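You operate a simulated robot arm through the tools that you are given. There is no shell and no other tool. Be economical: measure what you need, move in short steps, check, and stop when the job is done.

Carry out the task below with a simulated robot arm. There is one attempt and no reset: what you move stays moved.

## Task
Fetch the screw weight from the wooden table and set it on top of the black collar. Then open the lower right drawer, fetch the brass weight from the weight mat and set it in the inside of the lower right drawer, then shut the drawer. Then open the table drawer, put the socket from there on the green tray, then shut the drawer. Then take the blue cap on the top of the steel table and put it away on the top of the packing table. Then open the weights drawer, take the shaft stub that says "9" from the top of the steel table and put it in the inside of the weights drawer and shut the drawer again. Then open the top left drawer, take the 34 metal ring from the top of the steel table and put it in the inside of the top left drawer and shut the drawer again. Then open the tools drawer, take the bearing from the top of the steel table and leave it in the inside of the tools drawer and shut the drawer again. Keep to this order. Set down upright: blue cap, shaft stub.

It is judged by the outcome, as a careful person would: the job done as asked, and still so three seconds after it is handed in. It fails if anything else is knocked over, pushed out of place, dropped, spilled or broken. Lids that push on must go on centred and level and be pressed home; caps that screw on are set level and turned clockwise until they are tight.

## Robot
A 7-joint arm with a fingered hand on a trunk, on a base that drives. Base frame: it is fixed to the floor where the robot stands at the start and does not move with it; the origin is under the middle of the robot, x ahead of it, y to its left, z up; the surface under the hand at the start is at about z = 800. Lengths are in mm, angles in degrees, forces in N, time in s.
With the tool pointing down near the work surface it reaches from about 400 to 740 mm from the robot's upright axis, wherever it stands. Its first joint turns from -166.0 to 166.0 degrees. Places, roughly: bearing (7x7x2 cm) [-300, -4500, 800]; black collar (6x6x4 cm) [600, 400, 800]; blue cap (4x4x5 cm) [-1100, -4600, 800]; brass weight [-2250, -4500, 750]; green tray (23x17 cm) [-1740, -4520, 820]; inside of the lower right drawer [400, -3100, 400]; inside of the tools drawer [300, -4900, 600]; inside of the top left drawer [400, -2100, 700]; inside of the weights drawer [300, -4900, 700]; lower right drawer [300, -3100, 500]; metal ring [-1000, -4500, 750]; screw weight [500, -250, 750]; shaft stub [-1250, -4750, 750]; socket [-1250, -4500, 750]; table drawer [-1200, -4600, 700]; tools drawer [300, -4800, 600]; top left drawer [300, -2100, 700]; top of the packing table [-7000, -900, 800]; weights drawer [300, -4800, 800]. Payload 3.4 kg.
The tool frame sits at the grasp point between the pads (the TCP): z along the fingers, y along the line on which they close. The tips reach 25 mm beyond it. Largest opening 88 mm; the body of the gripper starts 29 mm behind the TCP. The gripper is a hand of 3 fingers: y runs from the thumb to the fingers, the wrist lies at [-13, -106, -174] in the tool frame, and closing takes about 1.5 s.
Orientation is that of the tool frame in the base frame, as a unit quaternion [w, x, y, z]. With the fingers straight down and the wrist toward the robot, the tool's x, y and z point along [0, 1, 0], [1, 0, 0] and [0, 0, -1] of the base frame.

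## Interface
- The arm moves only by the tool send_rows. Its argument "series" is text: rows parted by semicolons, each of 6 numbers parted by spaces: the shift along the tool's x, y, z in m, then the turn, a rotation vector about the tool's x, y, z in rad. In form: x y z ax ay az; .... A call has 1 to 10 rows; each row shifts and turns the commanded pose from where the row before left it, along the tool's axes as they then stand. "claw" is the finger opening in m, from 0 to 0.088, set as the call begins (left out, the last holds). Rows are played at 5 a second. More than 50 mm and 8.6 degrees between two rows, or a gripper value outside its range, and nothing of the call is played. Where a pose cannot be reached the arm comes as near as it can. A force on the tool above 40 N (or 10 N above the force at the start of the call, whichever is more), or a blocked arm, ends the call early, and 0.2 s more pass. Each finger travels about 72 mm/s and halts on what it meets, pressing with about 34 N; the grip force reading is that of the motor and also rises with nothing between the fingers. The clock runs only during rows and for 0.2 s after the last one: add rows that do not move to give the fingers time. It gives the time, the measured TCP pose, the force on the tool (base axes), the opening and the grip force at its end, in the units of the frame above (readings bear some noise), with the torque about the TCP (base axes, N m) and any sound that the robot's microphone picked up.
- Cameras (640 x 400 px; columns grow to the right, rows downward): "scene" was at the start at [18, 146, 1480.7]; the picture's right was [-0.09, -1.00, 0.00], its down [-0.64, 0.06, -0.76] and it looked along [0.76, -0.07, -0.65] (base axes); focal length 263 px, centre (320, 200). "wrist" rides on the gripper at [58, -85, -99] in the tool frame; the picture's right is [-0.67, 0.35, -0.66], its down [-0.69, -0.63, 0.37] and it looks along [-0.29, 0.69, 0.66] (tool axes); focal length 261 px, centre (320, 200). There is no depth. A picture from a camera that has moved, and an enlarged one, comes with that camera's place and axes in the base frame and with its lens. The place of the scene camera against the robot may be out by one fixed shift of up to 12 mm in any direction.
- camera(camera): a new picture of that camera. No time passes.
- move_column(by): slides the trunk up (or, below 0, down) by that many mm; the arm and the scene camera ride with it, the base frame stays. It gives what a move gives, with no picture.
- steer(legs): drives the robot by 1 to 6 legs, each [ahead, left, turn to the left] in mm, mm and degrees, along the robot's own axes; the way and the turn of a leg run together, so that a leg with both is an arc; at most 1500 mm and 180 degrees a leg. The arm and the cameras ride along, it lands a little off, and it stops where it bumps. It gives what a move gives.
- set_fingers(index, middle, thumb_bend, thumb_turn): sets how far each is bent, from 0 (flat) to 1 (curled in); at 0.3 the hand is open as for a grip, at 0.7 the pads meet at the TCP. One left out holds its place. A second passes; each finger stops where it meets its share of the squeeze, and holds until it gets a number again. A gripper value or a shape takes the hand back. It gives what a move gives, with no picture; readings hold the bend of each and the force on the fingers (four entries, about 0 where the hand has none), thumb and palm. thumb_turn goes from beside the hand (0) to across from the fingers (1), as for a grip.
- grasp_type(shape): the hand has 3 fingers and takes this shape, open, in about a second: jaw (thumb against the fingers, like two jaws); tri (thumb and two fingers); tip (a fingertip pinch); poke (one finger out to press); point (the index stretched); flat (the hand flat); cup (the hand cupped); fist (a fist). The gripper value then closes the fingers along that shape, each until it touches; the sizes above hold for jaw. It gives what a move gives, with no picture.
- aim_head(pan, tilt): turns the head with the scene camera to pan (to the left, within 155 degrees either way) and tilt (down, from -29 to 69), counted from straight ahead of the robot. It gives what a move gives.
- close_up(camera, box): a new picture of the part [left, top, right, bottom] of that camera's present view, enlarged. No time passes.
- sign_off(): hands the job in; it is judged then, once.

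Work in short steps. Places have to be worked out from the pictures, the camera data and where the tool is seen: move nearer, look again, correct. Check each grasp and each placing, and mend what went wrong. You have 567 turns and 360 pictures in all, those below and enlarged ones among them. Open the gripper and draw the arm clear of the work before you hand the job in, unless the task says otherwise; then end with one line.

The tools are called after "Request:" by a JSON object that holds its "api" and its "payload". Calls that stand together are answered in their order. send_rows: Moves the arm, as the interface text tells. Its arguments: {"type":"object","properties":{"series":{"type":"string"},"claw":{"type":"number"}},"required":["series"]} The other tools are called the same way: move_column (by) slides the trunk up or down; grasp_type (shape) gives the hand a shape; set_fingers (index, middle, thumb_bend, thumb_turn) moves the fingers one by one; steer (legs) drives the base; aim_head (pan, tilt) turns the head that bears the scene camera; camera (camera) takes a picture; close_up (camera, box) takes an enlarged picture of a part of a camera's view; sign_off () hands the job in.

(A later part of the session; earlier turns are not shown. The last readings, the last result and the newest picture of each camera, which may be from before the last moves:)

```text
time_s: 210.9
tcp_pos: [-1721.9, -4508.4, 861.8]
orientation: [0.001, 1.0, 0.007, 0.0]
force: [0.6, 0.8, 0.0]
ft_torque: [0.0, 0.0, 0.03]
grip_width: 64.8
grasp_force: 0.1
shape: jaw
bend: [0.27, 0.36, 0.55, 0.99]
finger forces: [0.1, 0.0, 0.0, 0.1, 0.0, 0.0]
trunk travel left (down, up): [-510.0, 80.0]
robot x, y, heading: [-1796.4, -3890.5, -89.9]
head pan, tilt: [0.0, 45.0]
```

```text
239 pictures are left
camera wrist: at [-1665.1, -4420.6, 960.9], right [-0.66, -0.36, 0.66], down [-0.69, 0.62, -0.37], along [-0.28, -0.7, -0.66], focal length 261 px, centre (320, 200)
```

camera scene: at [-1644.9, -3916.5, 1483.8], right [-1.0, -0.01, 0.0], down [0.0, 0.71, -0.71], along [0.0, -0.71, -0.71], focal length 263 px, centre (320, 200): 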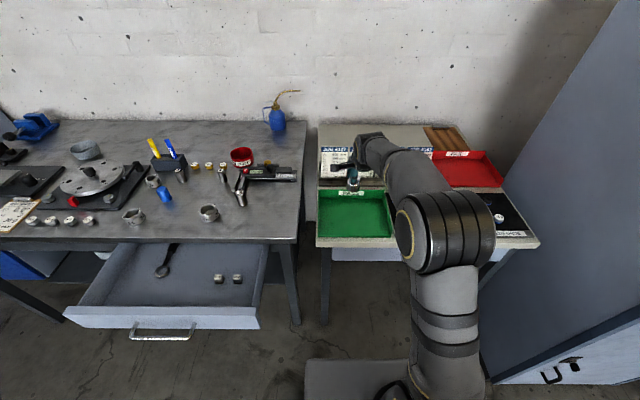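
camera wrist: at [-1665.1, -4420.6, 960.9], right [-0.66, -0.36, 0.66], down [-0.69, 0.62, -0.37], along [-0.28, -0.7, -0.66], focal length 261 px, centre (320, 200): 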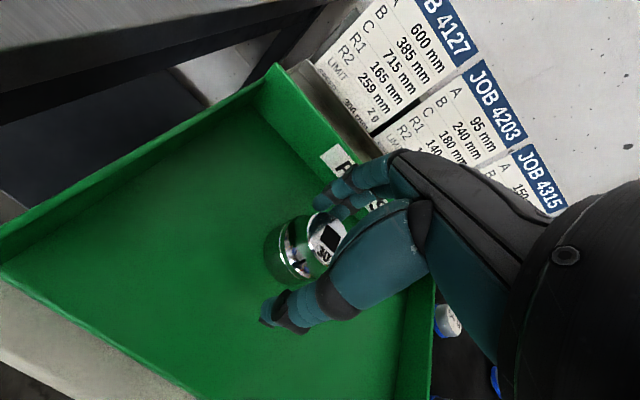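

It stands in the tray. I rise, back off and get the hand horizontal to push the table drawer shut beside its handle.

Request:
{"api": "send_rows", "payload": {"series": "0 0 -0.01 0 0 0; 0 0 -0.03 0 0 0; 0 0 -0.045 0 0 0; 0 0 -0.045 0 0 0; 0 -0.04 0 0 0 0; 0 -0.04 0 0 0 0; 0 -0.03 0 0 0 0"}}

Request:
{"api": "camera", "payload": {"camera": "scene"}}

Request:
{"api": "steer", "payload": {"legs": [[-400, 0, 0], [0, 641, 0]]}}

Request:
{"api": "send_rows", "payload": {"series": "0 0 0 -0.149 0 0; 0 0 0 -0.149 0 0; 0 0 0 -0.149 0 0; 0 0 0 -0.149 0 0; 0 0 0 -0.149 0 0; 0 0 0 -0.149 0 0; 0 0 0 -0.149 0 0; 0 0 0 -0.149 0 0; 0 0 0 -0.149 0 0; 0 0 0 -0.1 0 0", "claw": 0.0}}

Request:
{"api": "move_column", "payload": {"by": -240}}

Request:
{"api": "camera", "payload": {"camera": "scene"}}

```text
time_s: 212.5
tcp_pos: [-1724.9, -4396.6, 992.9]
orientation: [0.001, 1.0, 0.007, 0.0]
force: [0.9, -0.2, 0.8]
ft_torque: [0.0, 0.0, 0.01]
grip_width: 64.6
grasp_force: 0.1
shape: jaw
bend: [0.27, 0.36, 0.55, 0.99]
finger forces: [0.0, 0.0, 0.0, 0.1, 0.1, 0.0]
trunk travel left (down, up): [-510.0, 80.0]
robot x, y, heading: [-1793.0, -3891.0, -89.4]
head pan, tilt: [0.0, 45.0]
```

```text
238 pictures are left
camera scene: at [-1645.0, -3916.0, 1483.8], right [-1.0, -0.01, 0.0], down [0.0, 0.71, -0.71], along [0.0, -0.71, -0.71], focal length 263 px, centre (320, 200)
```

scene: 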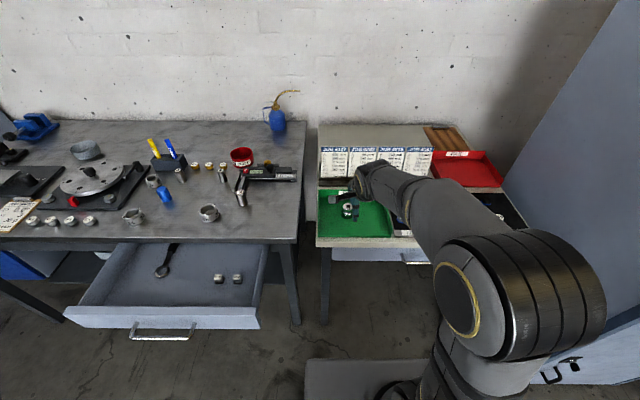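

```text
time_s: 218.2
tcp_pos: [-1105.0, -3983.9, 993.3]
orientation: [0.0, 1.0, 0.007, -0.001]
force: [0.1, -0.1, -1.1]
ft_torque: [0.04, 0.0, -0.01]
grip_width: 64.7
grasp_force: 0.1
shape: jaw
bend: [0.27, 0.36, 0.55, 0.99]
finger forces: [0.0, 0.0, 0.0, 0.0, 0.0, 0.0]
trunk travel left (down, up): [-510.0, 80.0]
robot x, y, heading: [-1177.7, -3478.0, -89.8]
head pan, tilt: [0.0, 45.0]
```

```text
time_s: 220.4
tcp_pos: [-1082.1, -3977.0, 996.5]
orientation: [0.618, 0.786, -0.002, -0.017]
force: [-0.1, 1.0, 0.0]
ft_torque: [0.0, 0.0, -0.01]
grip_width: 0.0
grasp_force: 33.9
shape: jaw
bend: [0.7, 0.7, 0.73, 1.0]
finger forces: [0.1, 0.0, 0.0, 0.0, 0.1, 0.0]
out of reach, approached as far as the arm can: row 2, 3, 8, 9, 10
trunk travel left (down, up): [-510.0, 80.0]
robot x, y, heading: [-1177.9, -3474.4, -89.6]
head pan, tilt: [0.0, 45.0]
```

```text
time_s: 222.9
tcp_pos: [-1083.6, -3976.5, 757.1]
orientation: [0.617, 0.787, -0.002, -0.017]
force: [-0.2, 0.2, 0.4]
ft_torque: [-0.03, -0.03, -0.02]
grip_width: 0.0
grasp_force: 33.9
shape: jaw
bend: [0.7, 0.7, 0.73, 1.0]
finger forces: [0.0, 0.0, 0.1, 0.1, 0.0, 0.0]
trunk travel left (down, up): [-270.0, 320.0]
robot x, y, heading: [-1176.5, -3473.7, -89.7]
head pan, tilt: [0.0, 45.0]
```

```text
237 pictures are left
camera scene: at [-1024.7, -3501.2, 1243.8], right [-1.0, -0.01, 0.0], down [0.0, 0.71, -0.71], along [0.0, -0.71, -0.71], focal length 263 px, centre (320, 200)
```

scene: 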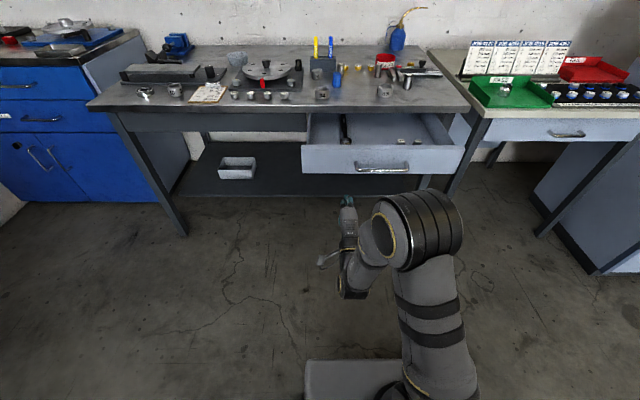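

The hand faces the panel left of the handle. I lower 14 mm and drive forward to push.

Request:
{"api": "move_column", "payload": {"by": -14}}

Request:
{"api": "steer", "payload": {"legs": [[180, 0, 0]]}}

Request:
{"api": "camera", "payload": {"camera": "wrist"}}

Request:
{"api": "close_up", "payload": {"camera": "scene", "box": [280, 80, 480, 220]}}

```text
time_s: 223.5
tcp_pos: [-1082.7, -3975.9, 743.0]
orientation: [0.618, 0.786, -0.002, -0.017]
force: [-0.3, 0.0, 0.0]
ft_torque: [0.01, 0.02, 0.02]
grip_width: 0.1
grasp_force: 33.9
shape: jaw
bend: [0.7, 0.7, 0.73, 1.0]
finger forces: [0.0, 0.1, 0.0, 0.0, 0.0, 0.1]
trunk travel left (down, up): [-256.0, 334.0]
robot x, y, heading: [-1179.1, -3471.6, -89.6]
head pan, tilt: [0.0, 45.0]
```

```text
time_s: 225.0
tcp_pos: [-1082.8, -4159.0, 743.3]
orientation: [0.617, 0.787, -0.003, -0.018]
force: [0.5, -0.2, -0.2]
ft_torque: [-0.01, 0.04, -0.01]
grip_width: 0.0
grasp_force: 34.6
shape: jaw
bend: [0.7, 0.7, 0.73, 1.0]
finger forces: [0.0, 0.1, 0.0, 0.0, 0.1, 0.0]
trunk travel left (down, up): [-256.0, 334.0]
robot x, y, heading: [-1175.7, -3657.9, -89.8]
head pan, tilt: [0.0, 45.0]
```

```text
236 pictures are left
camera wrist: at [-1023.5, -4042.9, 683.1], right [-0.64, 0.57, 0.51], down [-0.71, -0.19, -0.68], along [-0.29, -0.8, 0.52], focal length 261 px, centre (320, 200)
```

wrist: 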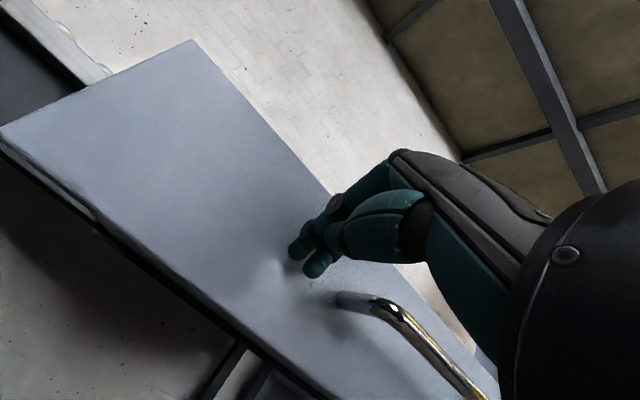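

```text
2.86 times, centred on (380, 150) of scene
camera zoom: at [-1024.2, -3683.7, 1229.8], right [-1.0, 0.0, 0.0], down [0.0, 0.71, -0.71], along [0.0, -0.71, -0.71], focal length 752 px, centre (149, 343)
```

zoom: 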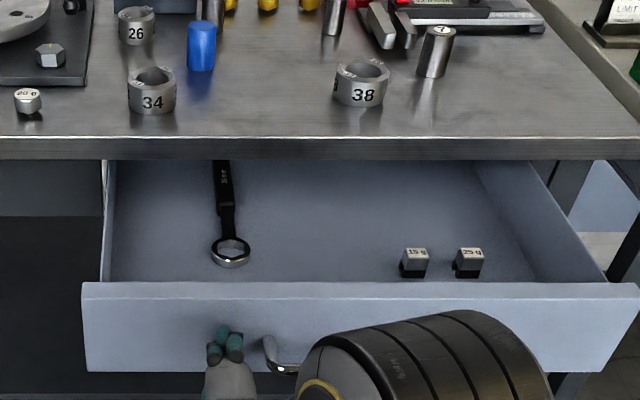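

I push the drawer 130 mm, then further.

Request:
{"api": "steer", "payload": {"legs": [[130, 0, 0]]}}

Request:
{"api": "steer", "payload": {"legs": [[112, 0, 0]]}}

Request:
{"api": "close_up", "payload": {"camera": "scene", "box": [250, 60, 490, 220]}}

```text
time_s: 226.3
tcp_pos: [-1083.0, -4289.2, 741.8]
orientation: [0.617, 0.787, -0.003, -0.018]
force: [-0.3, 0.1, 0.8]
ft_torque: [-0.01, -0.02, -0.03]
grip_width: 0.0
grasp_force: 34.2
shape: jaw
bend: [0.7, 0.7, 0.73, 1.0]
finger forces: [0.0, 0.0, 0.0, 0.0, 0.0, 0.1]
trunk travel left (down, up): [-256.0, 334.0]
robot x, y, heading: [-1175.3, -3792.1, -90.2]
head pan, tilt: [0.0, 45.0]
```

```text
time_s: 227.5
tcp_pos: [-1083.5, -4400.2, 742.5]
orientation: [0.617, 0.787, -0.004, -0.018]
force: [-0.1, 0.8, 0.8]
ft_torque: [0.0, 0.02, -0.01]
grip_width: 0.1
grasp_force: 34.0
shape: jaw
bend: [0.7, 0.7, 0.73, 1.0]
finger forces: [0.0, 0.1, 0.0, 0.0, 0.1, 0.0]
trunk travel left (down, up): [-256.0, 334.0]
robot x, y, heading: [-1175.1, -3897.6, -90.2]
head pan, tilt: [0.0, 45.0]
```

```text
2.50 times, centred on (370, 140) of scene
camera zoom: at [-1024.1, -3925.2, 1229.8], right [-1.0, 0.0, 0.0], down [0.0, 0.71, -0.71], along [0.0, -0.71, -0.71], focal length 658 px, centre (195, 350)
```

zoom: 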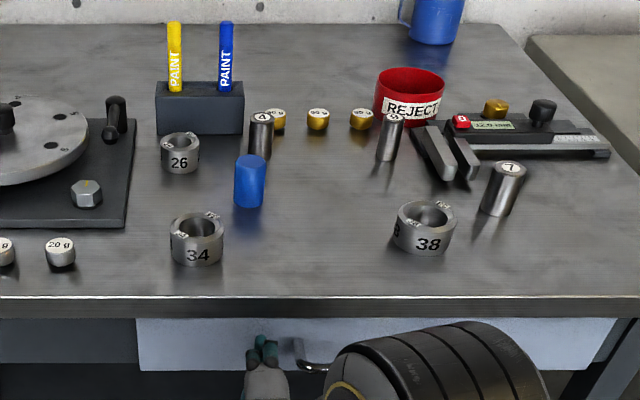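

The drawer is almost home; I push the rest with the arm.

Request:
{"api": "send_rows", "payload": {"series": "0 0.001 0.005 0 0 0; 0 0.001 0.005 0 0 0; 0 0.001 0.004 0 0 0; 0 0.001 0.004 0 0 0; 0 0.001 0.004 0 0 0; 0 0 0 0 0 0"}}

Request:
{"api": "camera", "payload": {"camera": "wrist"}}

```text
time_s: 228.7
tcp_pos: [-1084.4, -4417.2, 741.1]
orientation: [0.616, 0.787, -0.006, -0.021]
force: [-4.2, 19.9, -1.7]
ft_torque: [-0.19, 0.01, -0.1]
grip_width: 0.1
grasp_force: 33.7
shape: jaw
bend: [0.7, 0.7, 0.73, 1.0]
finger forces: [0.0, 0.0, 0.0, 0.0, 41.7, 0.0]
trunk travel left (down, up): [-256.0, 334.0]
robot x, y, heading: [-1175.4, -3898.1, -90.1]
head pan, tilt: [0.0, 45.0]
stopped in row 6: the force on the tool passed its limit at 44 N (the readings are from after the stop); the commanded pose is now the measured one
```

```text
233 pictures are left
camera wrist: at [-1023.4, -4301.8, 682.1], right [-0.64, 0.58, 0.51], down [-0.71, -0.18, -0.68], along [-0.3, -0.8, 0.52], focal length 261 px, centre (320, 200)
```

wrist: 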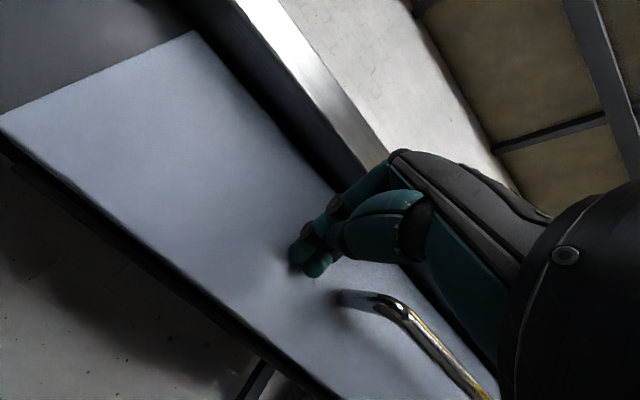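

The table drawer is shut. I back off, raise the trunk and turn the hand down for the blue cap.

Request:
{"api": "steer", "payload": {"legs": [[-260, 0, 0]]}}

Request:
{"api": "move_column", "payload": {"by": 310}}

Request:
{"api": "send_rows", "payload": {"series": "0 0 0 0.14 0 0; 0 0 0 0.14 0 0; 0 0 0 0.14 0 0; 0 0 0 0.14 0 0; 0 0 0 0.14 0 0; 0 0 0 0.14 0 0; 0 0 0 0.14 0 0; 0 0 0 0.14 0 0; 0 0 0 0.14 0 0; 0 0 0 0.066 0 0", "claw": 0.088}}

Request:
{"api": "camera", "payload": {"camera": "wrist"}}

```text
time_s: 230.6
tcp_pos: [-1085.8, -4159.0, 739.8]
orientation: [0.615, 0.788, -0.007, -0.022]
force: [0.7, -0.8, 0.3]
ft_torque: [0.02, 0.0, -0.02]
grip_width: 0.0
grasp_force: 33.9
shape: jaw
bend: [0.7, 0.7, 0.73, 1.0]
finger forces: [0.0, 0.0, 0.1, 0.0, 0.0, 0.0]
trunk travel left (down, up): [-256.0, 334.0]
robot x, y, heading: [-1177.7, -3636.9, -90.3]
head pan, tilt: [0.0, 45.0]
```

```text
time_s: 233.7
tcp_pos: [-1084.3, -4157.6, 1050.5]
orientation: [0.615, 0.788, -0.008, -0.023]
force: [0.6, 0.2, 0.1]
ft_torque: [-0.05, -0.03, 0.01]
grip_width: 0.0
grasp_force: 33.8
shape: jaw
bend: [0.7, 0.7, 0.73, 1.0]
finger forces: [0.1, 0.1, 0.0, 0.0, 0.0, 0.1]
trunk travel left (down, up): [-566.0, 24.0]
robot x, y, heading: [-1175.4, -3639.7, -90.4]
head pan, tilt: [0.0, 45.0]
```

```text
time_s: 235.9
tcp_pos: [-1084.2, -4158.5, 1051.0]
orientation: [0.0, 1.0, -0.018, -0.013]
force: [0.3, 0.4, -0.8]
ft_torque: [-0.02, 0.01, 0.04]
grip_width: 87.7
grasp_force: 0.0
shape: jaw
bend: [0.3, 0.3, 0.3, 0.98]
finger forces: [0.0, 0.0, 0.0, 0.1, 0.0, 0.1]
trunk travel left (down, up): [-566.0, 24.0]
robot x, y, heading: [-1174.5, -3636.4, -90.4]
head pan, tilt: [0.0, 45.0]
```

```text
232 pictures are left
camera wrist: at [-1020.2, -4074.7, 1149.2], right [-0.67, -0.32, 0.67], down [-0.67, 0.65, -0.35], along [-0.33, -0.68, -0.65], focal length 261 px, centre (320, 200)
```

wrist: 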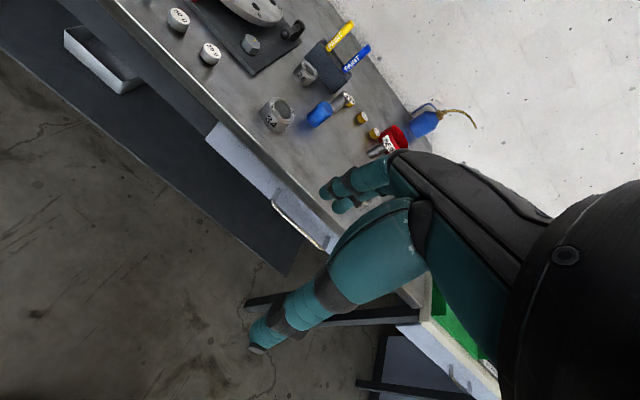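

I square the hand and drive ahead 340 mm over the table for a closer look.

Request:
{"api": "send_rows", "payload": {"series": "0 0 0 0 0.026 0; 0 0 0 0 0 -0.036; 0 0 0 0 0 0"}}

Request:
{"api": "steer", "payload": {"legs": [[350, 0, 0]]}}

Request:
{"api": "camera", "payload": {"camera": "wrist"}}

Request:
{"api": "camera", "payload": {"camera": "scene"}}

```text
time_s: 236.7
tcp_pos: [-1085.3, -4158.3, 1050.2]
orientation: [0.001, 1.0, -0.001, 0.0]
force: [-0.3, 0.2, 0.1]
ft_torque: [0.01, -0.01, 0.02]
grip_width: 87.8
grasp_force: 0.2
shape: jaw
bend: [0.3, 0.3, 0.3, 0.98]
finger forces: [0.1, 0.0, 0.0, 0.0, 0.1, 0.0]
trunk travel left (down, up): [-566.0, 24.0]
robot x, y, heading: [-1174.9, -3636.9, -90.4]
head pan, tilt: [0.0, 45.0]
```

```text
time_s: 238.9
tcp_pos: [-1091.8, -4504.4, 1049.0]
orientation: [0.0, 1.0, -0.005, 0.0]
force: [0.7, 0.5, 0.3]
ft_torque: [0.0, 0.02, 0.02]
grip_width: 87.8
grasp_force: 0.2
shape: jaw
bend: [0.3, 0.3, 0.3, 0.98]
finger forces: [0.0, 0.0, 0.0, 0.0, 0.0, 0.0]
trunk travel left (down, up): [-566.0, 24.0]
robot x, y, heading: [-1177.8, -3979.8, -90.8]
head pan, tilt: [0.0, 45.0]
```

```text
231 pictures are left
camera wrist: at [-1031.9, -4418.5, 1150.4], right [-0.67, -0.34, 0.66], down [-0.68, 0.64, -0.37], along [-0.29, -0.69, -0.66], focal length 261 px, centre (320, 200)
```

wrist: 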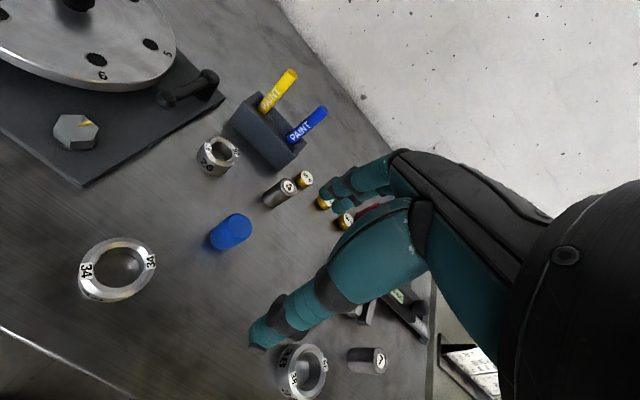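

```text
230 pictures are left
camera scene: at [-1026.3, -4009.6, 1539.8], right [-1.0, 0.01, 0.0], down [0.01, 0.71, -0.71], along [-0.01, -0.71, -0.71], focal length 263 px, centre (320, 200)
```

scene: 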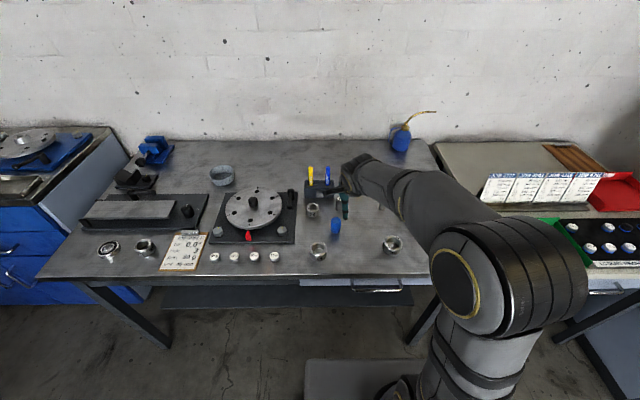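

I zoom on the blue cap.

Request:
{"api": "close_up", "payload": {"camera": "wrist", "box": [180, 180, 308, 270]}}

Request:
{"api": "close_up", "payload": {"camera": "scene", "box": [290, 190, 410, 265]}}

```text
4.44 times, centred on (244, 225) of wrist
camera zoom: at [-1031.9, -4418.5, 1150.4], right [-0.67, -0.34, 0.66], down [-0.68, 0.64, -0.37], along [-0.29, -0.69, -0.66], focal length 1158 px, centre (658, 89)
```

zoom: 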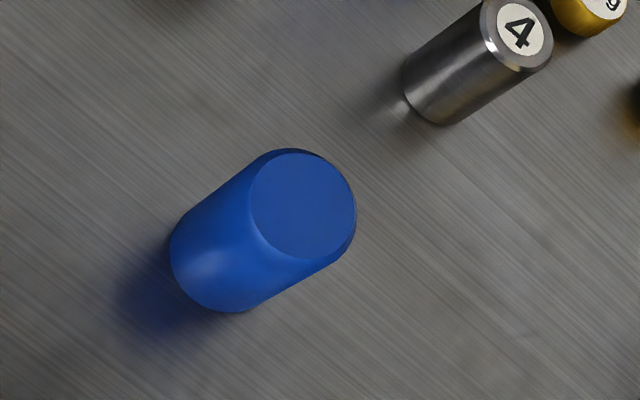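

```text
5.33 times, centred on (350, 228) of scene
camera zoom: at [-1026.3, -4009.6, 1539.8], right [-1.0, 0.01, 0.0], down [0.01, 0.71, -0.71], along [-0.01, -0.71, -0.71], focal length 1404 px, centre (160, 53)
```

zoom: 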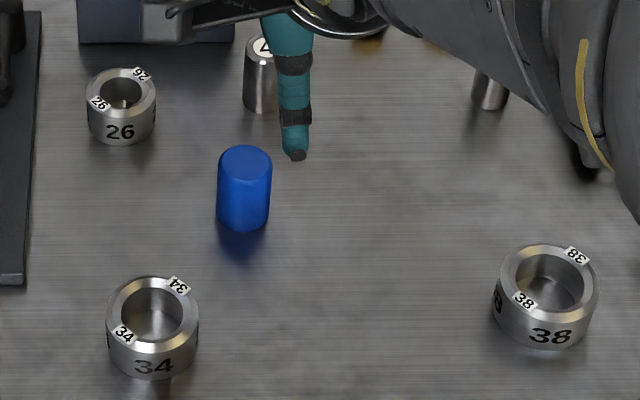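

Cap top at about (-1083, -4595). I move over it and descend partway.

Request:
{"api": "send_rows", "payload": {"series": "0.004 0.04 0.02 0 0 0; 0.004 0.04 0.02 0 0 0; 0 0.006 0.04 0 0 0; 0 0 0.04 0 0 0; 0 0 0 0 0 0"}}

Request:
{"api": "camera", "payload": {"camera": "wrist"}}

```text
time_s: 240.1
tcp_pos: [-1083.1, -4586.4, 931.4]
orientation: [0.001, 1.0, -0.004, -0.001]
force: [0.0, 1.2, 0.4]
ft_torque: [0.01, -0.02, 0.02]
grip_width: 87.8
grasp_force: 0.1
shape: jaw
bend: [0.3, 0.3, 0.3, 0.98]
finger forces: [0.0, 0.0, 0.1, 0.1, 0.0, 0.1]
trunk travel left (down, up): [-566.0, 24.0]
robot x, y, heading: [-1177.0, -3981.6, -90.7]
head pan, tilt: [0.0, 45.0]
```

```text
227 pictures are left
camera wrist: at [-1024.0, -4500.8, 1030.5], right [-0.67, -0.34, 0.66], down [-0.68, 0.64, -0.37], along [-0.29, -0.69, -0.66], focal length 261 px, centre (320, 200)
```

wrist: 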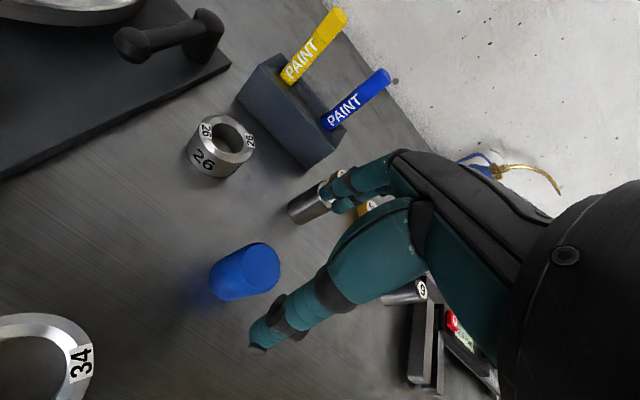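

I correct by a few mm and descend around the cap.

Request:
{"api": "send_rows", "payload": {"series": "-0.003 0.004 0.03 0 0 0; 0 0 0.03 0 0 0; 0 0 0.025 0 0 0; 0 0 0.012 0 0 0; 0 0 0 0 0 0"}}

Request:
{"api": "camera", "payload": {"camera": "wrist"}}

Request:
{"api": "close_up", "payload": {"camera": "scene", "box": [290, 160, 410, 265]}}

```text
time_s: 241.2
tcp_pos: [-1083.6, -4595.8, 843.8]
orientation: [0.013, 1.0, -0.004, 0.003]
force: [-0.2, 4.2, 22.2]
ft_torque: [-0.7, 0.19, -0.06]
grip_width: 85.8
grasp_force: 0.1
shape: jaw
bend: [0.3, 0.3, 0.27, 0.98]
finger forces: [0.1, 19.1, 0.0, 0.0, 2.8, 0.1]
trunk travel left (down, up): [-566.0, 24.0]
robot x, y, heading: [-1175.8, -3983.4, -90.5]
head pan, tilt: [0.0, 45.0]
stopped in row 5: the force on the tool passed its limit at 43 N (the readings are from after the stop); the commanded pose is now the measured one
```

```text
226 pictures are left
camera wrist: at [-1025.0, -4508.2, 941.1], right [-0.68, -0.33, 0.66], down [-0.68, 0.62, -0.39], along [-0.29, -0.71, -0.64], focal length 261 px, centre (320, 200)
```

wrist: 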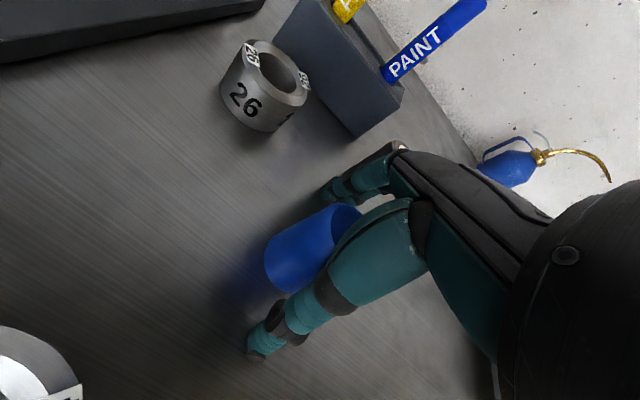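

```text
3.81 times, centred on (350, 212) of scene
camera zoom: at [-1026.7, -4005.6, 1540.0], right [-1.0, 0.01, 0.0], down [0.01, 0.71, -0.71], along [-0.01, -0.71, -0.71], focal length 1003 px, centre (206, 152)
```

zoom: 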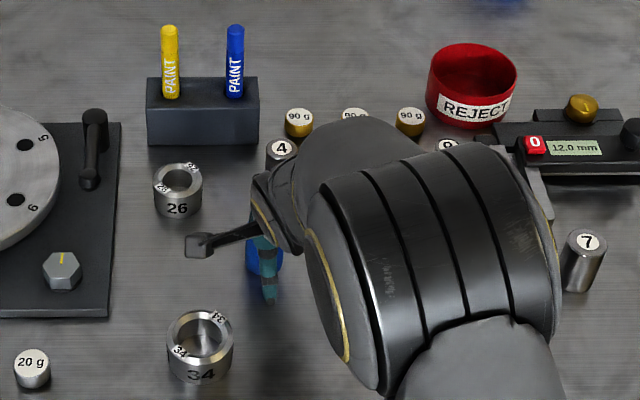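

Something touched: the middle finger bore 19 N. I rise 12 mm and narrow the opening to 60 mm, then look.

Request:
{"api": "send_rows", "payload": {"series": "0 0 -0.006 0 0 0; 0 0 -0.006 0 0 0; 0 0 0 0 0 0; 0 0 0 0 0 0"}}

Request:
{"api": "close_up", "payload": {"camera": "wrist", "box": [220, 130, 420, 370]}}

```text
time_s: 242.2
tcp_pos: [-1083.2, -4595.4, 849.8]
orientation: [0.007, 1.0, -0.003, 0.002]
force: [0.4, -0.3, 0.8]
ft_torque: [0.03, 0.0, 0.02]
grip_width: 87.7
grasp_force: 0.0
shape: jaw
bend: [0.3, 0.3, 0.3, 0.98]
finger forces: [0.1, 0.0, 0.1, 0.0, 0.0, 0.0]
trunk travel left (down, up): [-566.0, 24.0]
robot x, y, heading: [-1178.4, -3980.6, -90.7]
head pan, tilt: [0.0, 45.0]
```

```text
1.67 times, centred on (320, 250) of wrist
camera zoom: at [-1023.9, -4508.6, 949.2], right [-0.68, -0.33, 0.66], down [-0.68, 0.63, -0.38], along [-0.29, -0.7, -0.65], focal length 434 px, centre (320, 117)
```

zoom: 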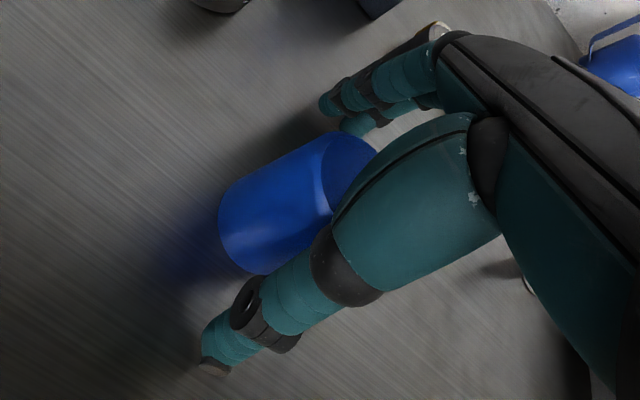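

The fully opened fingers reach deeper and probably touched the table. I narrow to 60 mm, square the hand and check.

Request:
{"api": "send_rows", "payload": {"series": "0 -0.004 0 0.014 0 0; 0 0 0 0 0 0; 0 0 0 0 0 0; 0 0 0 0 0 0", "claw": 0.06}}

Request:
{"api": "camera", "payload": {"camera": "wrist"}}

Request:
{"api": "close_up", "payload": {"camera": "scene", "box": [290, 160, 410, 265]}}

```text
time_s: 243.2
tcp_pos: [-1083.8, -4591.0, 850.9]
orientation: [0.001, 1.0, -0.003, 0.001]
force: [0.5, -0.8, 0.0]
ft_torque: [0.0, -0.02, -0.02]
grip_width: 60.7
grasp_force: 0.1
shape: jaw
bend: [0.28, 0.37, 0.59, 0.99]
finger forces: [0.0, 0.0, 0.1, 0.0, 0.0, 0.0]
trunk travel left (down, up): [-566.0, 24.0]
robot x, y, heading: [-1177.0, -3978.7, -90.8]
head pan, tilt: [0.0, 45.0]
```

```text
223 pictures are left
camera wrist: at [-1024.5, -4505.7, 950.9], right [-0.68, -0.34, 0.65], down [-0.68, 0.63, -0.37], along [-0.29, -0.69, -0.66], focal length 261 px, centre (320, 200)
```

wrist: 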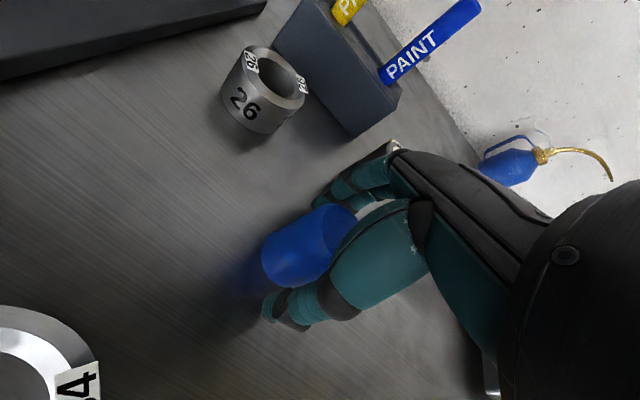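

```text
3.81 times, centred on (350, 212) of scene
camera zoom: at [-1026.3, -4008.8, 1539.8], right [-1.0, 0.01, 0.0], down [0.01, 0.71, -0.71], along [-0.01, -0.71, -0.71], focal length 1003 px, centre (206, 152)
```

zoom: 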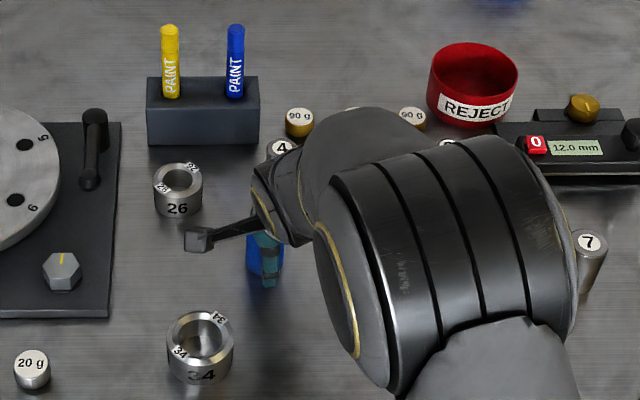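

The cap is centred between the fingers. I lower to about 836 in small steps.

Request:
{"api": "send_rows", "payload": {"series": "0 0 0.005 0 0 0; 0 0 0.005 0 0 0; 0 0 0.004 0 0 0; 0 0 0 0 0 0"}}

```text
time_s: 244.1
tcp_pos: [-1083.4, -4596.5, 846.3]
orientation: [0.01, 1.0, -0.004, 0.004]
force: [0.1, 0.2, 17.2]
ft_torque: [0.69, -0.07, -0.01]
grip_width: 61.8
grasp_force: 0.1
shape: jaw
bend: [0.28, 0.38, 0.56, 1.0]
finger forces: [0.0, 1.9, 0.0, 0.0, 15.5, 0.1]
trunk travel left (down, up): [-566.0, 24.0]
robot x, y, heading: [-1176.1, -3983.2, -90.7]
head pan, tilt: [0.0, 45.0]
stopped in row 4: the force on the tool passed its limit at 43 N (the readings are from after the stop); the commanded pose is now the measured one
```

The thumb touched: the steel table is higher (≈812) than I took it to be, so the cap's top is near 860 and its centre near (-1080, -4587). I rise, correct and look.

Request:
{"api": "send_rows", "payload": {"series": "0 0 -0.006 0.01 0 0; 0.002 -0.006 0 0.01 -0.008 0; 0 -0.005 0 0 0 0; 0 0 0 0 0 0"}}

Request:
{"api": "camera", "payload": {"camera": "wrist"}}

```text
time_s: 245.1
tcp_pos: [-1080.2, -4585.3, 848.8]
orientation: [-0.004, 1.0, -0.003, 0.0]
force: [-0.4, 0.3, 0.1]
ft_torque: [0.0, 0.02, 0.01]
grip_width: 60.4
grasp_force: 0.1
shape: jaw
bend: [0.28, 0.37, 0.59, 1.0]
finger forces: [0.1, 0.0, 0.0, 0.1, 0.0, 0.0]
trunk travel left (down, up): [-566.0, 24.0]
robot x, y, heading: [-1179.7, -3980.1, -90.8]
head pan, tilt: [0.0, 45.0]
```

```text
221 pictures are left
camera wrist: at [-1021.4, -4499.9, 949.7], right [-0.67, -0.35, 0.65], down [-0.68, 0.64, -0.36], along [-0.29, -0.69, -0.66], focal length 261 px, centre (320, 200)
```

wrist: 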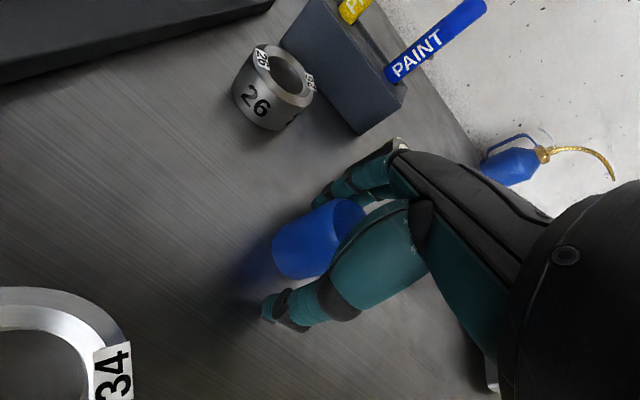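

I shift 3 mm forward and lower 3 mm, then close gently on the cap.

Request:
{"api": "send_rows", "payload": {"series": "0 0.003 0.003 -0.006 0 0; 0 0 0 0 0 0; 0 0 0 0 0 0; 0 0 0 0 0 0; 0 0 0 0 0 0; 0 0 0 0 0 0; 0 0 0 0 0 0; 0 0 0 0 0 0", "claw": 0.0}}

Request:
{"api": "camera", "payload": {"camera": "wrist"}}

```text
time_s: 246.9
tcp_pos: [-1080.7, -4587.8, 844.8]
orientation: [0.0, 1.0, -0.003, 0.0]
force: [-0.3, 0.0, 3.9]
ft_torque: [0.05, -0.02, 0.02]
grip_width: 28.2
grasp_force: 33.7
shape: jaw
bend: [0.74, 0.54, 0.74, 1.0]
finger forces: [20.4, 10.9, 0.1, 0.0, 33.8, 0.0]
trunk travel left (down, up): [-566.0, 24.0]
robot x, y, heading: [-1178.2, -3983.4, -90.7]
head pan, tilt: [0.0, 45.0]
```

```text
220 pictures are left
camera wrist: at [-1022.0, -4502.2, 946.0], right [-0.67, -0.34, 0.66], down [-0.68, 0.63, -0.37], along [-0.29, -0.69, -0.66], focal length 261 px, centre (320, 200)
```

wrist: 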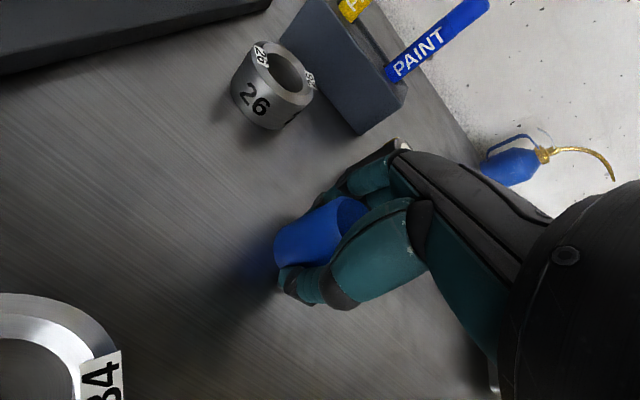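

The cap is gripped (28 mm). I lift it straight up and check.

Request:
{"api": "send_rows", "payload": {"series": "0 0 -0.01 0 0 0; 0 0 -0.02 0 0 0; 0 0 -0.04 0 0 0; 0 0 -0.045 0 0 0; 0 0 -0.045 0 0 0; 0 0 0 0 0 0"}}

Request:
{"api": "camera", "payload": {"camera": "wrist"}}

Request:
{"api": "close_up", "payload": {"camera": "scene", "box": [280, 110, 440, 265]}}

```text
time_s: 248.3
tcp_pos: [-1079.4, -4587.7, 1005.2]
orientation: [0.0, 1.0, -0.003, 0.0]
force: [-1.5, 0.1, -0.1]
ft_torque: [0.01, -0.08, 0.0]
grip_width: 28.0
grasp_force: 34.4
shape: jaw
bend: [0.74, 0.54, 0.74, 1.0]
finger forces: [19.8, 12.1, 0.0, 0.1, 30.4, 0.1]
trunk travel left (down, up): [-566.0, 24.0]
robot x, y, heading: [-1177.7, -3979.8, -90.6]
head pan, tilt: [0.0, 45.0]
```

```text
219 pictures are left
camera wrist: at [-1020.1, -4501.9, 1105.7], right [-0.67, -0.34, 0.66], down [-0.68, 0.63, -0.37], along [-0.29, -0.69, -0.66], focal length 261 px, centre (320, 200)
```

wrist: 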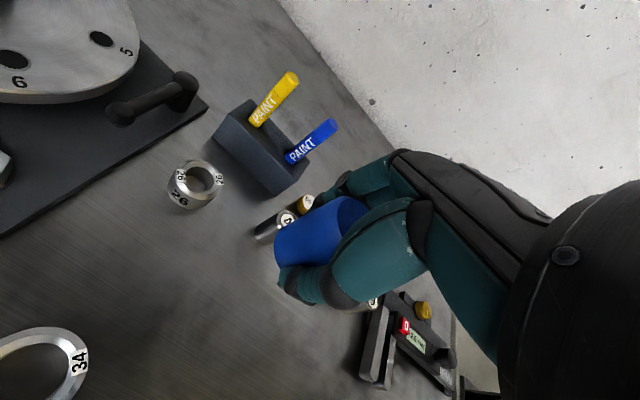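

```text
2.58 times, centred on (360, 188) of scene
camera zoom: at [-1026.3, -4008.9, 1539.8], right [-1.0, 0.01, 0.0], down [0.01, 0.71, -0.71], along [-0.01, -0.71, -0.71], focal length 679 px, centre (217, 232)
```

zoom: 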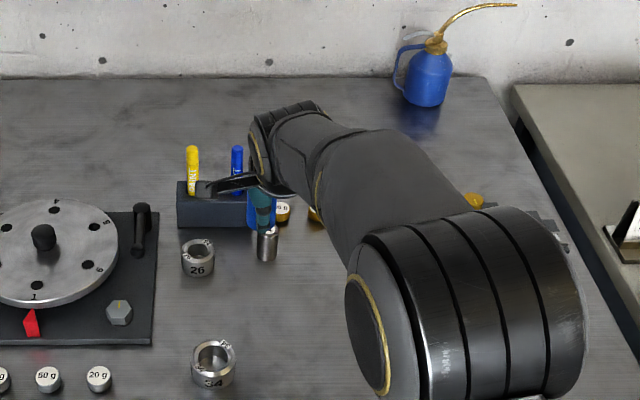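

The cap is held upright. I draw the arm in, back off, turn west and drive towards the open floor, then look for a path to the packing table.

Request:
{"api": "send_rows", "payload": {"series": "0 -0.045 0 0 0 0; 0 -0.045 0 0 0 0; 0 -0.045 0 0 0 0; 0 0 0 0 0 0"}}

Request:
{"api": "steer", "payload": {"legs": [[-700, 0, 0], [0, 0, -89.5], [0, -1500, 0], [0, -1400, 0]]}}

Request:
{"api": "aim_head", "payload": {"pan": 0, "tilt": 15}}

Request:
{"api": "camera", "payload": {"camera": "scene"}}

```text
time_s: 249.3
tcp_pos: [-1080.2, -4451.5, 1003.8]
orientation: [0.0, 1.0, -0.003, 0.0]
force: [0.5, -0.7, -1.0]
ft_torque: [0.01, 0.02, 0.03]
grip_width: 27.9
grasp_force: 34.4
shape: jaw
bend: [0.74, 0.54, 0.74, 1.0]
finger forces: [19.8, 12.3, 0.1, 0.0, 30.3, 0.0]
trunk travel left (down, up): [-566.0, 24.0]
robot x, y, heading: [-1177.8, -3983.6, -90.4]
head pan, tilt: [0.0, 45.0]
```

```text
time_s: 270.4
tcp_pos: [-1593.5, -481.3, 1003.4]
orientation: [0.002, -0.699, 0.715, 0.0]
force: [-0.7, 0.1, -0.5]
ft_torque: [-0.02, -0.02, -0.02]
grip_width: 27.5
grasp_force: 33.8
shape: jaw
bend: [0.74, 0.54, 0.74, 1.0]
finger forces: [19.8, 12.0, 0.0, 0.0, 30.0, 0.0]
trunk travel left (down, up): [-566.0, 24.0]
robot x, y, heading: [-1124.8, -392.4, 178.5]
head pan, tilt: [0.0, 45.0]
```

```text
time_s: 271.4
tcp_pos: [-1592.3, -481.9, 1004.8]
orientation: [0.001, -0.699, 0.716, -0.001]
force: [0.6, 0.1, 0.0]
ft_torque: [0.03, -0.05, 0.01]
grip_width: 27.7
grasp_force: 34.1
shape: jaw
bend: [0.74, 0.54, 0.74, 1.0]
finger forces: [19.8, 12.0, 0.0, 0.0, 30.0, 0.0]
trunk travel left (down, up): [-566.0, 24.0]
robot x, y, heading: [-1121.6, -390.1, 178.5]
head pan, tilt: [0.0, 15.0]
```

```text
217 pictures are left
camera scene: at [-1166.1, -555.5, 1586.5], right [0.03, 1.0, 0.0], down [0.26, -0.01, -0.97], along [-0.97, 0.03, -0.26], focal length 263 px, centre (320, 200)
```

scene: 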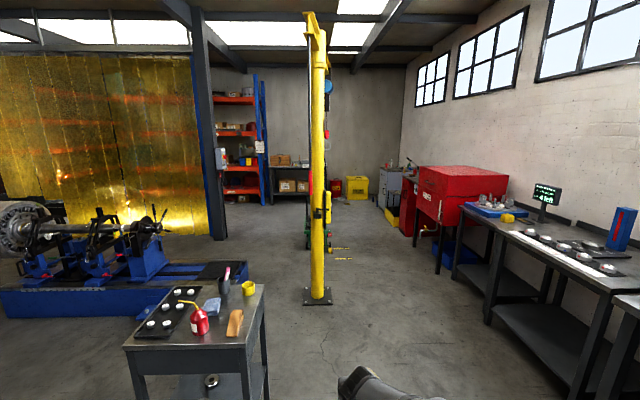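

The way is free to the right of the yellow pillar. I shift right and drive west.

Request:
{"api": "steer", "payload": {"legs": [[0, -500, 1.5], [1500, 0, 0], [1500, 0, 0]]}}

Request:
{"api": "camera", "payload": {"camera": "scene"}}

```text
time_s: 288.5
tcp_pos: [-4614.5, 52.4, 1003.5]
orientation: [0.0, -0.705, 0.71, 0.0]
force: [0.0, 0.0, 0.0]
ft_torque: [0.0, -0.02, 0.05]
grip_width: 27.7
grasp_force: 33.7
shape: jaw
bend: [0.74, 0.54, 0.74, 1.0]
finger forces: [19.8, 12.1, 0.0, 0.1, 30.0, 0.0]
trunk travel left (down, up): [-566.0, 24.0]
robot x, y, heading: [-4142.0, 146.7, 179.3]
head pan, tilt: [0.0, 15.0]
```

```text
216 pictures are left
camera scene: at [-4186.7, -13.7, 1586.6], right [0.01, 1.0, 0.0], down [0.26, 0.0, -0.97], along [-0.97, 0.01, -0.26], focal length 263 px, centre (320, 200)
```

scene: 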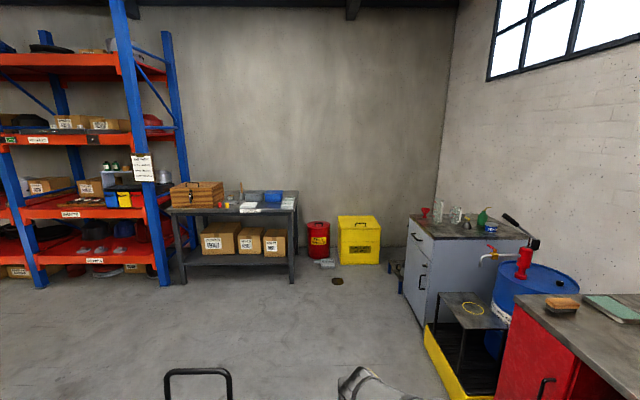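

The packing table is ahead left (front edge x≈-6683). I pass the cart with margin, then strafe left in front of the table.

Request:
{"api": "steer", "payload": {"legs": [[0, -110, 0.7], [1500, 0, 0], [330, 0, 0]]}}

Request:
{"api": "aim_head", "payload": {"pan": 60, "tilt": 35}}

Request:
{"api": "camera", "payload": {"camera": "scene"}}

```text
time_s: 298.7
tcp_pos: [-6471.5, 151.2, 1003.2]
orientation: [0.001, 0.708, -0.706, 0.0]
force: [-0.7, 0.7, -0.2]
ft_torque: [0.03, -0.01, 0.01]
grip_width: 27.5
grasp_force: 33.9
shape: jaw
bend: [0.74, 0.54, 0.74, 1.0]
finger forces: [19.8, 12.1, 0.0, 0.0, 30.0, 0.0]
trunk travel left (down, up): [-566.0, 24.0]
robot x, y, heading: [-6002.5, 252.1, 180.1]
head pan, tilt: [0.0, 15.0]
```

```text
time_s: 300.0
tcp_pos: [-6471.2, 150.6, 1003.7]
orientation: [0.0, 0.708, -0.706, 0.0]
force: [-0.3, 0.7, -0.3]
ft_torque: [0.04, 0.01, 0.03]
grip_width: 27.7
grasp_force: 34.1
shape: jaw
bend: [0.74, 0.54, 0.74, 1.0]
finger forces: [19.8, 12.0, 0.0, 0.0, 30.0, 0.0]
trunk travel left (down, up): [-566.0, 24.0]
robot x, y, heading: [-6004.9, 250.5, 179.7]
head pan, tilt: [60.0, 35.0]
```

```text
215 pictures are left
camera scene: at [-5993.0, 13.3, 1554.6], right [-0.87, 0.5, 0.0], down [0.29, 0.5, -0.82], along [-0.41, -0.71, -0.57], focal length 263 px, centre (320, 200)
```

scene: 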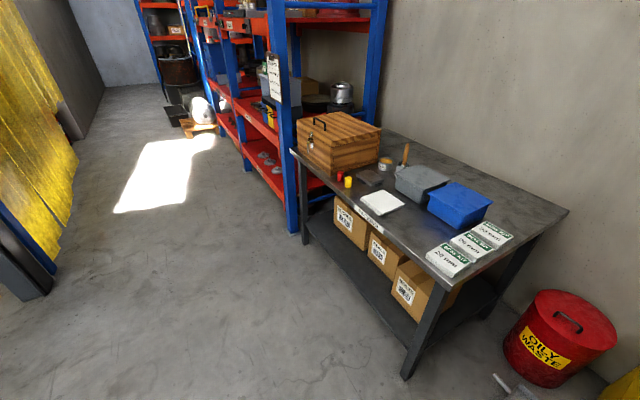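

I see free space at about (-6770, -555), between the sheet and the label boxes. I strafe left there and look again.

Request:
{"api": "steer", "payload": {"legs": [[0, 705, 0.2]]}}

Request:
{"api": "aim_head", "payload": {"pan": 5, "tilt": 45}}

Request:
{"api": "camera", "payload": {"camera": "scene"}}

Request:
{"api": "camera", "payload": {"camera": "wrist"}}

```text
time_s: 303.9
tcp_pos: [-6464.1, -573.2, 1002.9]
orientation: [0.0, 0.713, -0.701, 0.0]
force: [-0.4, 0.4, -0.2]
ft_torque: [-0.01, -0.01, 0.0]
grip_width: 27.6
grasp_force: 34.2
shape: jaw
bend: [0.74, 0.54, 0.74, 1.0]
finger forces: [19.7, 12.0, 0.0, 0.0, 30.0, 0.0]
trunk travel left (down, up): [-566.0, 24.0]
robot x, y, heading: [-5995.6, -463.7, -179.1]
head pan, tilt: [60.0, 35.0]
```

```text
time_s: 305.1
tcp_pos: [-6464.7, -573.4, 1004.6]
orientation: [0.001, 0.713, -0.701, -0.001]
force: [0.2, 0.7, -0.3]
ft_torque: [0.03, 0.0, 0.04]
grip_width: 27.7
grasp_force: 33.8
shape: jaw
bend: [0.74, 0.54, 0.74, 1.0]
finger forces: [19.9, 12.1, 0.0, 0.0, 29.9, 0.0]
trunk travel left (down, up): [-566.0, 24.0]
robot x, y, heading: [-5998.6, -464.2, -179.0]
head pan, tilt: [5.0, 45.0]
```

```text
214 pictures are left
camera scene: at [-6022.8, -635.4, 1539.8], right [-0.1, 0.99, 0.0], down [0.7, 0.07, -0.71], along [-0.7, -0.07, -0.71], focal length 263 px, centre (320, 200)
```

scene: 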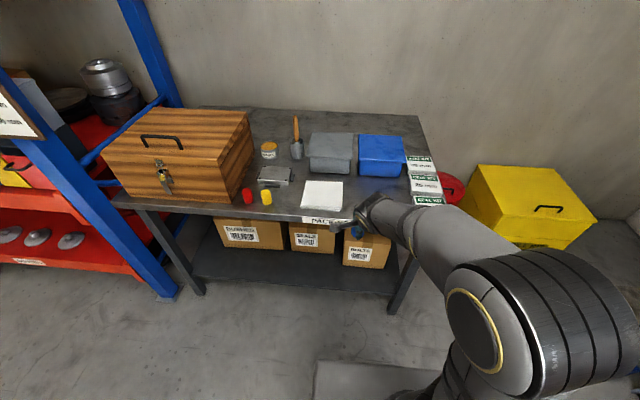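

```text
213 pictures are left
camera wrist: at [-6378.1, -629.2, 1104.3], right [-0.36, 0.66, 0.66], down [0.62, 0.7, -0.37], along [-0.7, 0.27, -0.66], focal length 261 px, centre (320, 200)
```

wrist: 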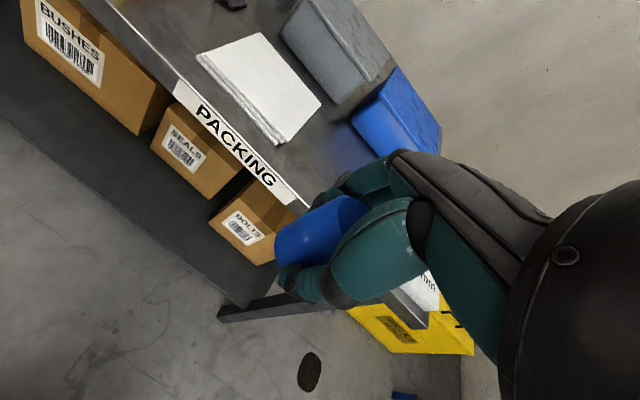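

Free area: x -6650..-6895, y -620..-360. I aim for (-6770, -490): drive closer and extend the arm.

Request:
{"api": "steer", "payload": {"legs": [[190, -83, 0]]}}

Request:
{"api": "send_rows", "payload": {"series": "0 0.035 0 0 0 0; 0 0.035 0 0 0 0; 0 0.035 0 0 0 0; 0 0 0.03 0 0 0; 0 0 0.03 0 0 0; 0 0 0 0 0 0"}}

Request:
{"api": "camera", "payload": {"camera": "wrist"}}

Request:
{"api": "camera", "payload": {"camera": "scene"}}

```text
time_s: 306.8
tcp_pos: [-6660.0, -497.9, 1004.0]
orientation: [-0.001, 0.714, -0.7, 0.0]
force: [-0.2, -0.2, -0.5]
ft_torque: [0.01, -0.01, 0.01]
grip_width: 27.8
grasp_force: 34.0
shape: jaw
bend: [0.74, 0.54, 0.74, 1.0]
finger forces: [19.8, 12.1, 0.1, 0.1, 30.0, 0.0]
trunk travel left (down, up): [-566.0, 24.0]
robot x, y, heading: [-6193.9, -386.4, -179.1]
head pan, tilt: [5.0, 45.0]
```

```text
time_s: 308.2
tcp_pos: [-6764.3, -500.8, 943.1]
orientation: [-0.001, 0.715, -0.699, 0.001]
force: [-0.3, -0.6, -0.6]
ft_torque: [-0.01, -0.03, -0.02]
grip_width: 27.8
grasp_force: 33.9
shape: jaw
bend: [0.74, 0.54, 0.74, 1.0]
finger forces: [19.9, 12.3, 0.0, 0.0, 30.0, 0.0]
trunk travel left (down, up): [-566.0, 24.0]
robot x, y, heading: [-6195.3, -390.2, -179.0]
head pan, tilt: [5.0, 45.0]
```

```text
212 pictures are left
camera wrist: at [-6676.9, -556.6, 1043.3], right [-0.36, 0.66, 0.66], down [0.61, 0.7, -0.37], along [-0.7, 0.27, -0.66], focal length 261 px, centre (320, 200)
```

wrist: 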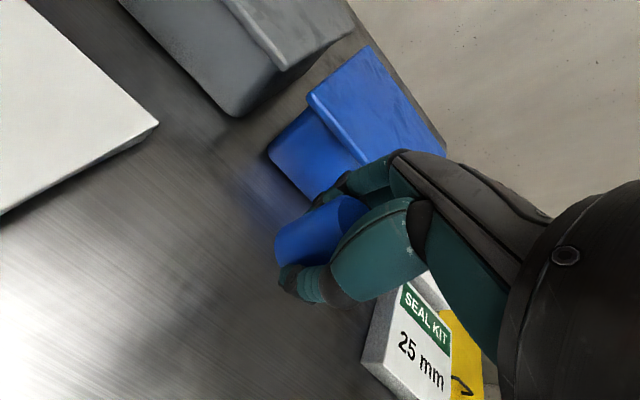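

```text
211 pictures are left
camera scene: at [-6216.2, -556.9, 1539.8], right [-0.1, 0.99, 0.0], down [0.7, 0.07, -0.71], along [-0.7, -0.07, -0.71], focal length 263 px, centre (320, 200)
```

scene: 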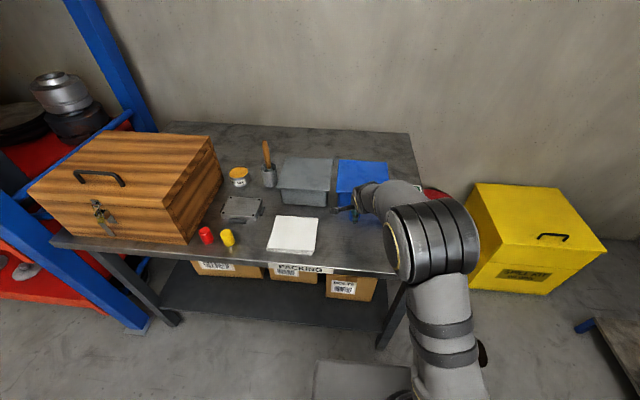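

The footprint (pixel ~224,278) is free metal. I descend to 856, then step down.

Request:
{"api": "send_rows", "payload": {"series": "0 0 0.03 0 0 0; 0 0 0.03 0 0 0; 0 0 0.025 0 0 0; 0 0 0 0 0 0"}}

Request:
{"api": "camera", "payload": {"camera": "wrist"}}

Request:
{"api": "send_rows", "payload": {"series": "0 0 0.003 0 0 0; 0 0 0.003 0 0 0; 0 0 0 0 0 0"}}

```text
time_s: 308.9
tcp_pos: [-6768.7, -503.8, 875.5]
orientation: [0.009, 0.715, -0.699, -0.004]
force: [3.1, 0.1, 14.1]
ft_torque: [-0.02, -0.44, 0.04]
grip_width: 28.5
grasp_force: 33.8
shape: jaw
bend: [0.74, 0.55, 0.75, 1.0]
finger forces: [21.4, 12.8, 0.1, 0.1, 45.5, 0.0]
trunk travel left (down, up): [-566.0, 24.0]
robot x, y, heading: [-6193.9, -388.7, -179.2]
head pan, tilt: [5.0, 45.0]
stopped in row 3: the force on the tool passed its limit at 55 N (the readings are from after the stop); the commanded pose is now the measured one
```

```text
210 pictures are left
camera wrist: at [-6679.7, -558.1, 974.9], right [-0.35, 0.67, 0.66], down [0.61, 0.7, -0.38], along [-0.71, 0.27, -0.65], focal length 261 px, centre (320, 200)
```

wrist: 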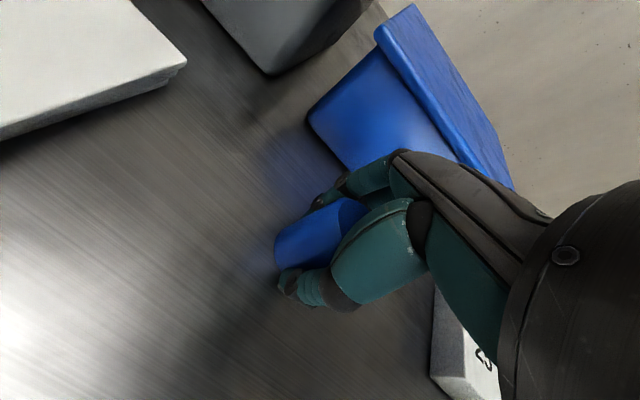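

```text
time_s: 309.5
tcp_pos: [-6771.3, -504.6, 876.8]
orientation: [0.015, 0.715, -0.699, -0.008]
force: [3.5, 0.6, 19.0]
ft_torque: [-0.06, -0.54, 0.0]
grip_width: 28.5
grasp_force: 34.0
shape: jaw
bend: [0.74, 0.55, 0.76, 1.0]
finger forces: [21.6, 13.4, 0.0, 0.1, 51.7, 0.0]
trunk travel left (down, up): [-566.0, 24.0]
robot x, y, heading: [-6191.4, -387.2, -179.1]
head pan, tilt: [5.0, 45.0]
stopped in row 2: the force on the tool passed its limit at 44 N (the readings are from after the stop); the commanded pose is now the measured one
```

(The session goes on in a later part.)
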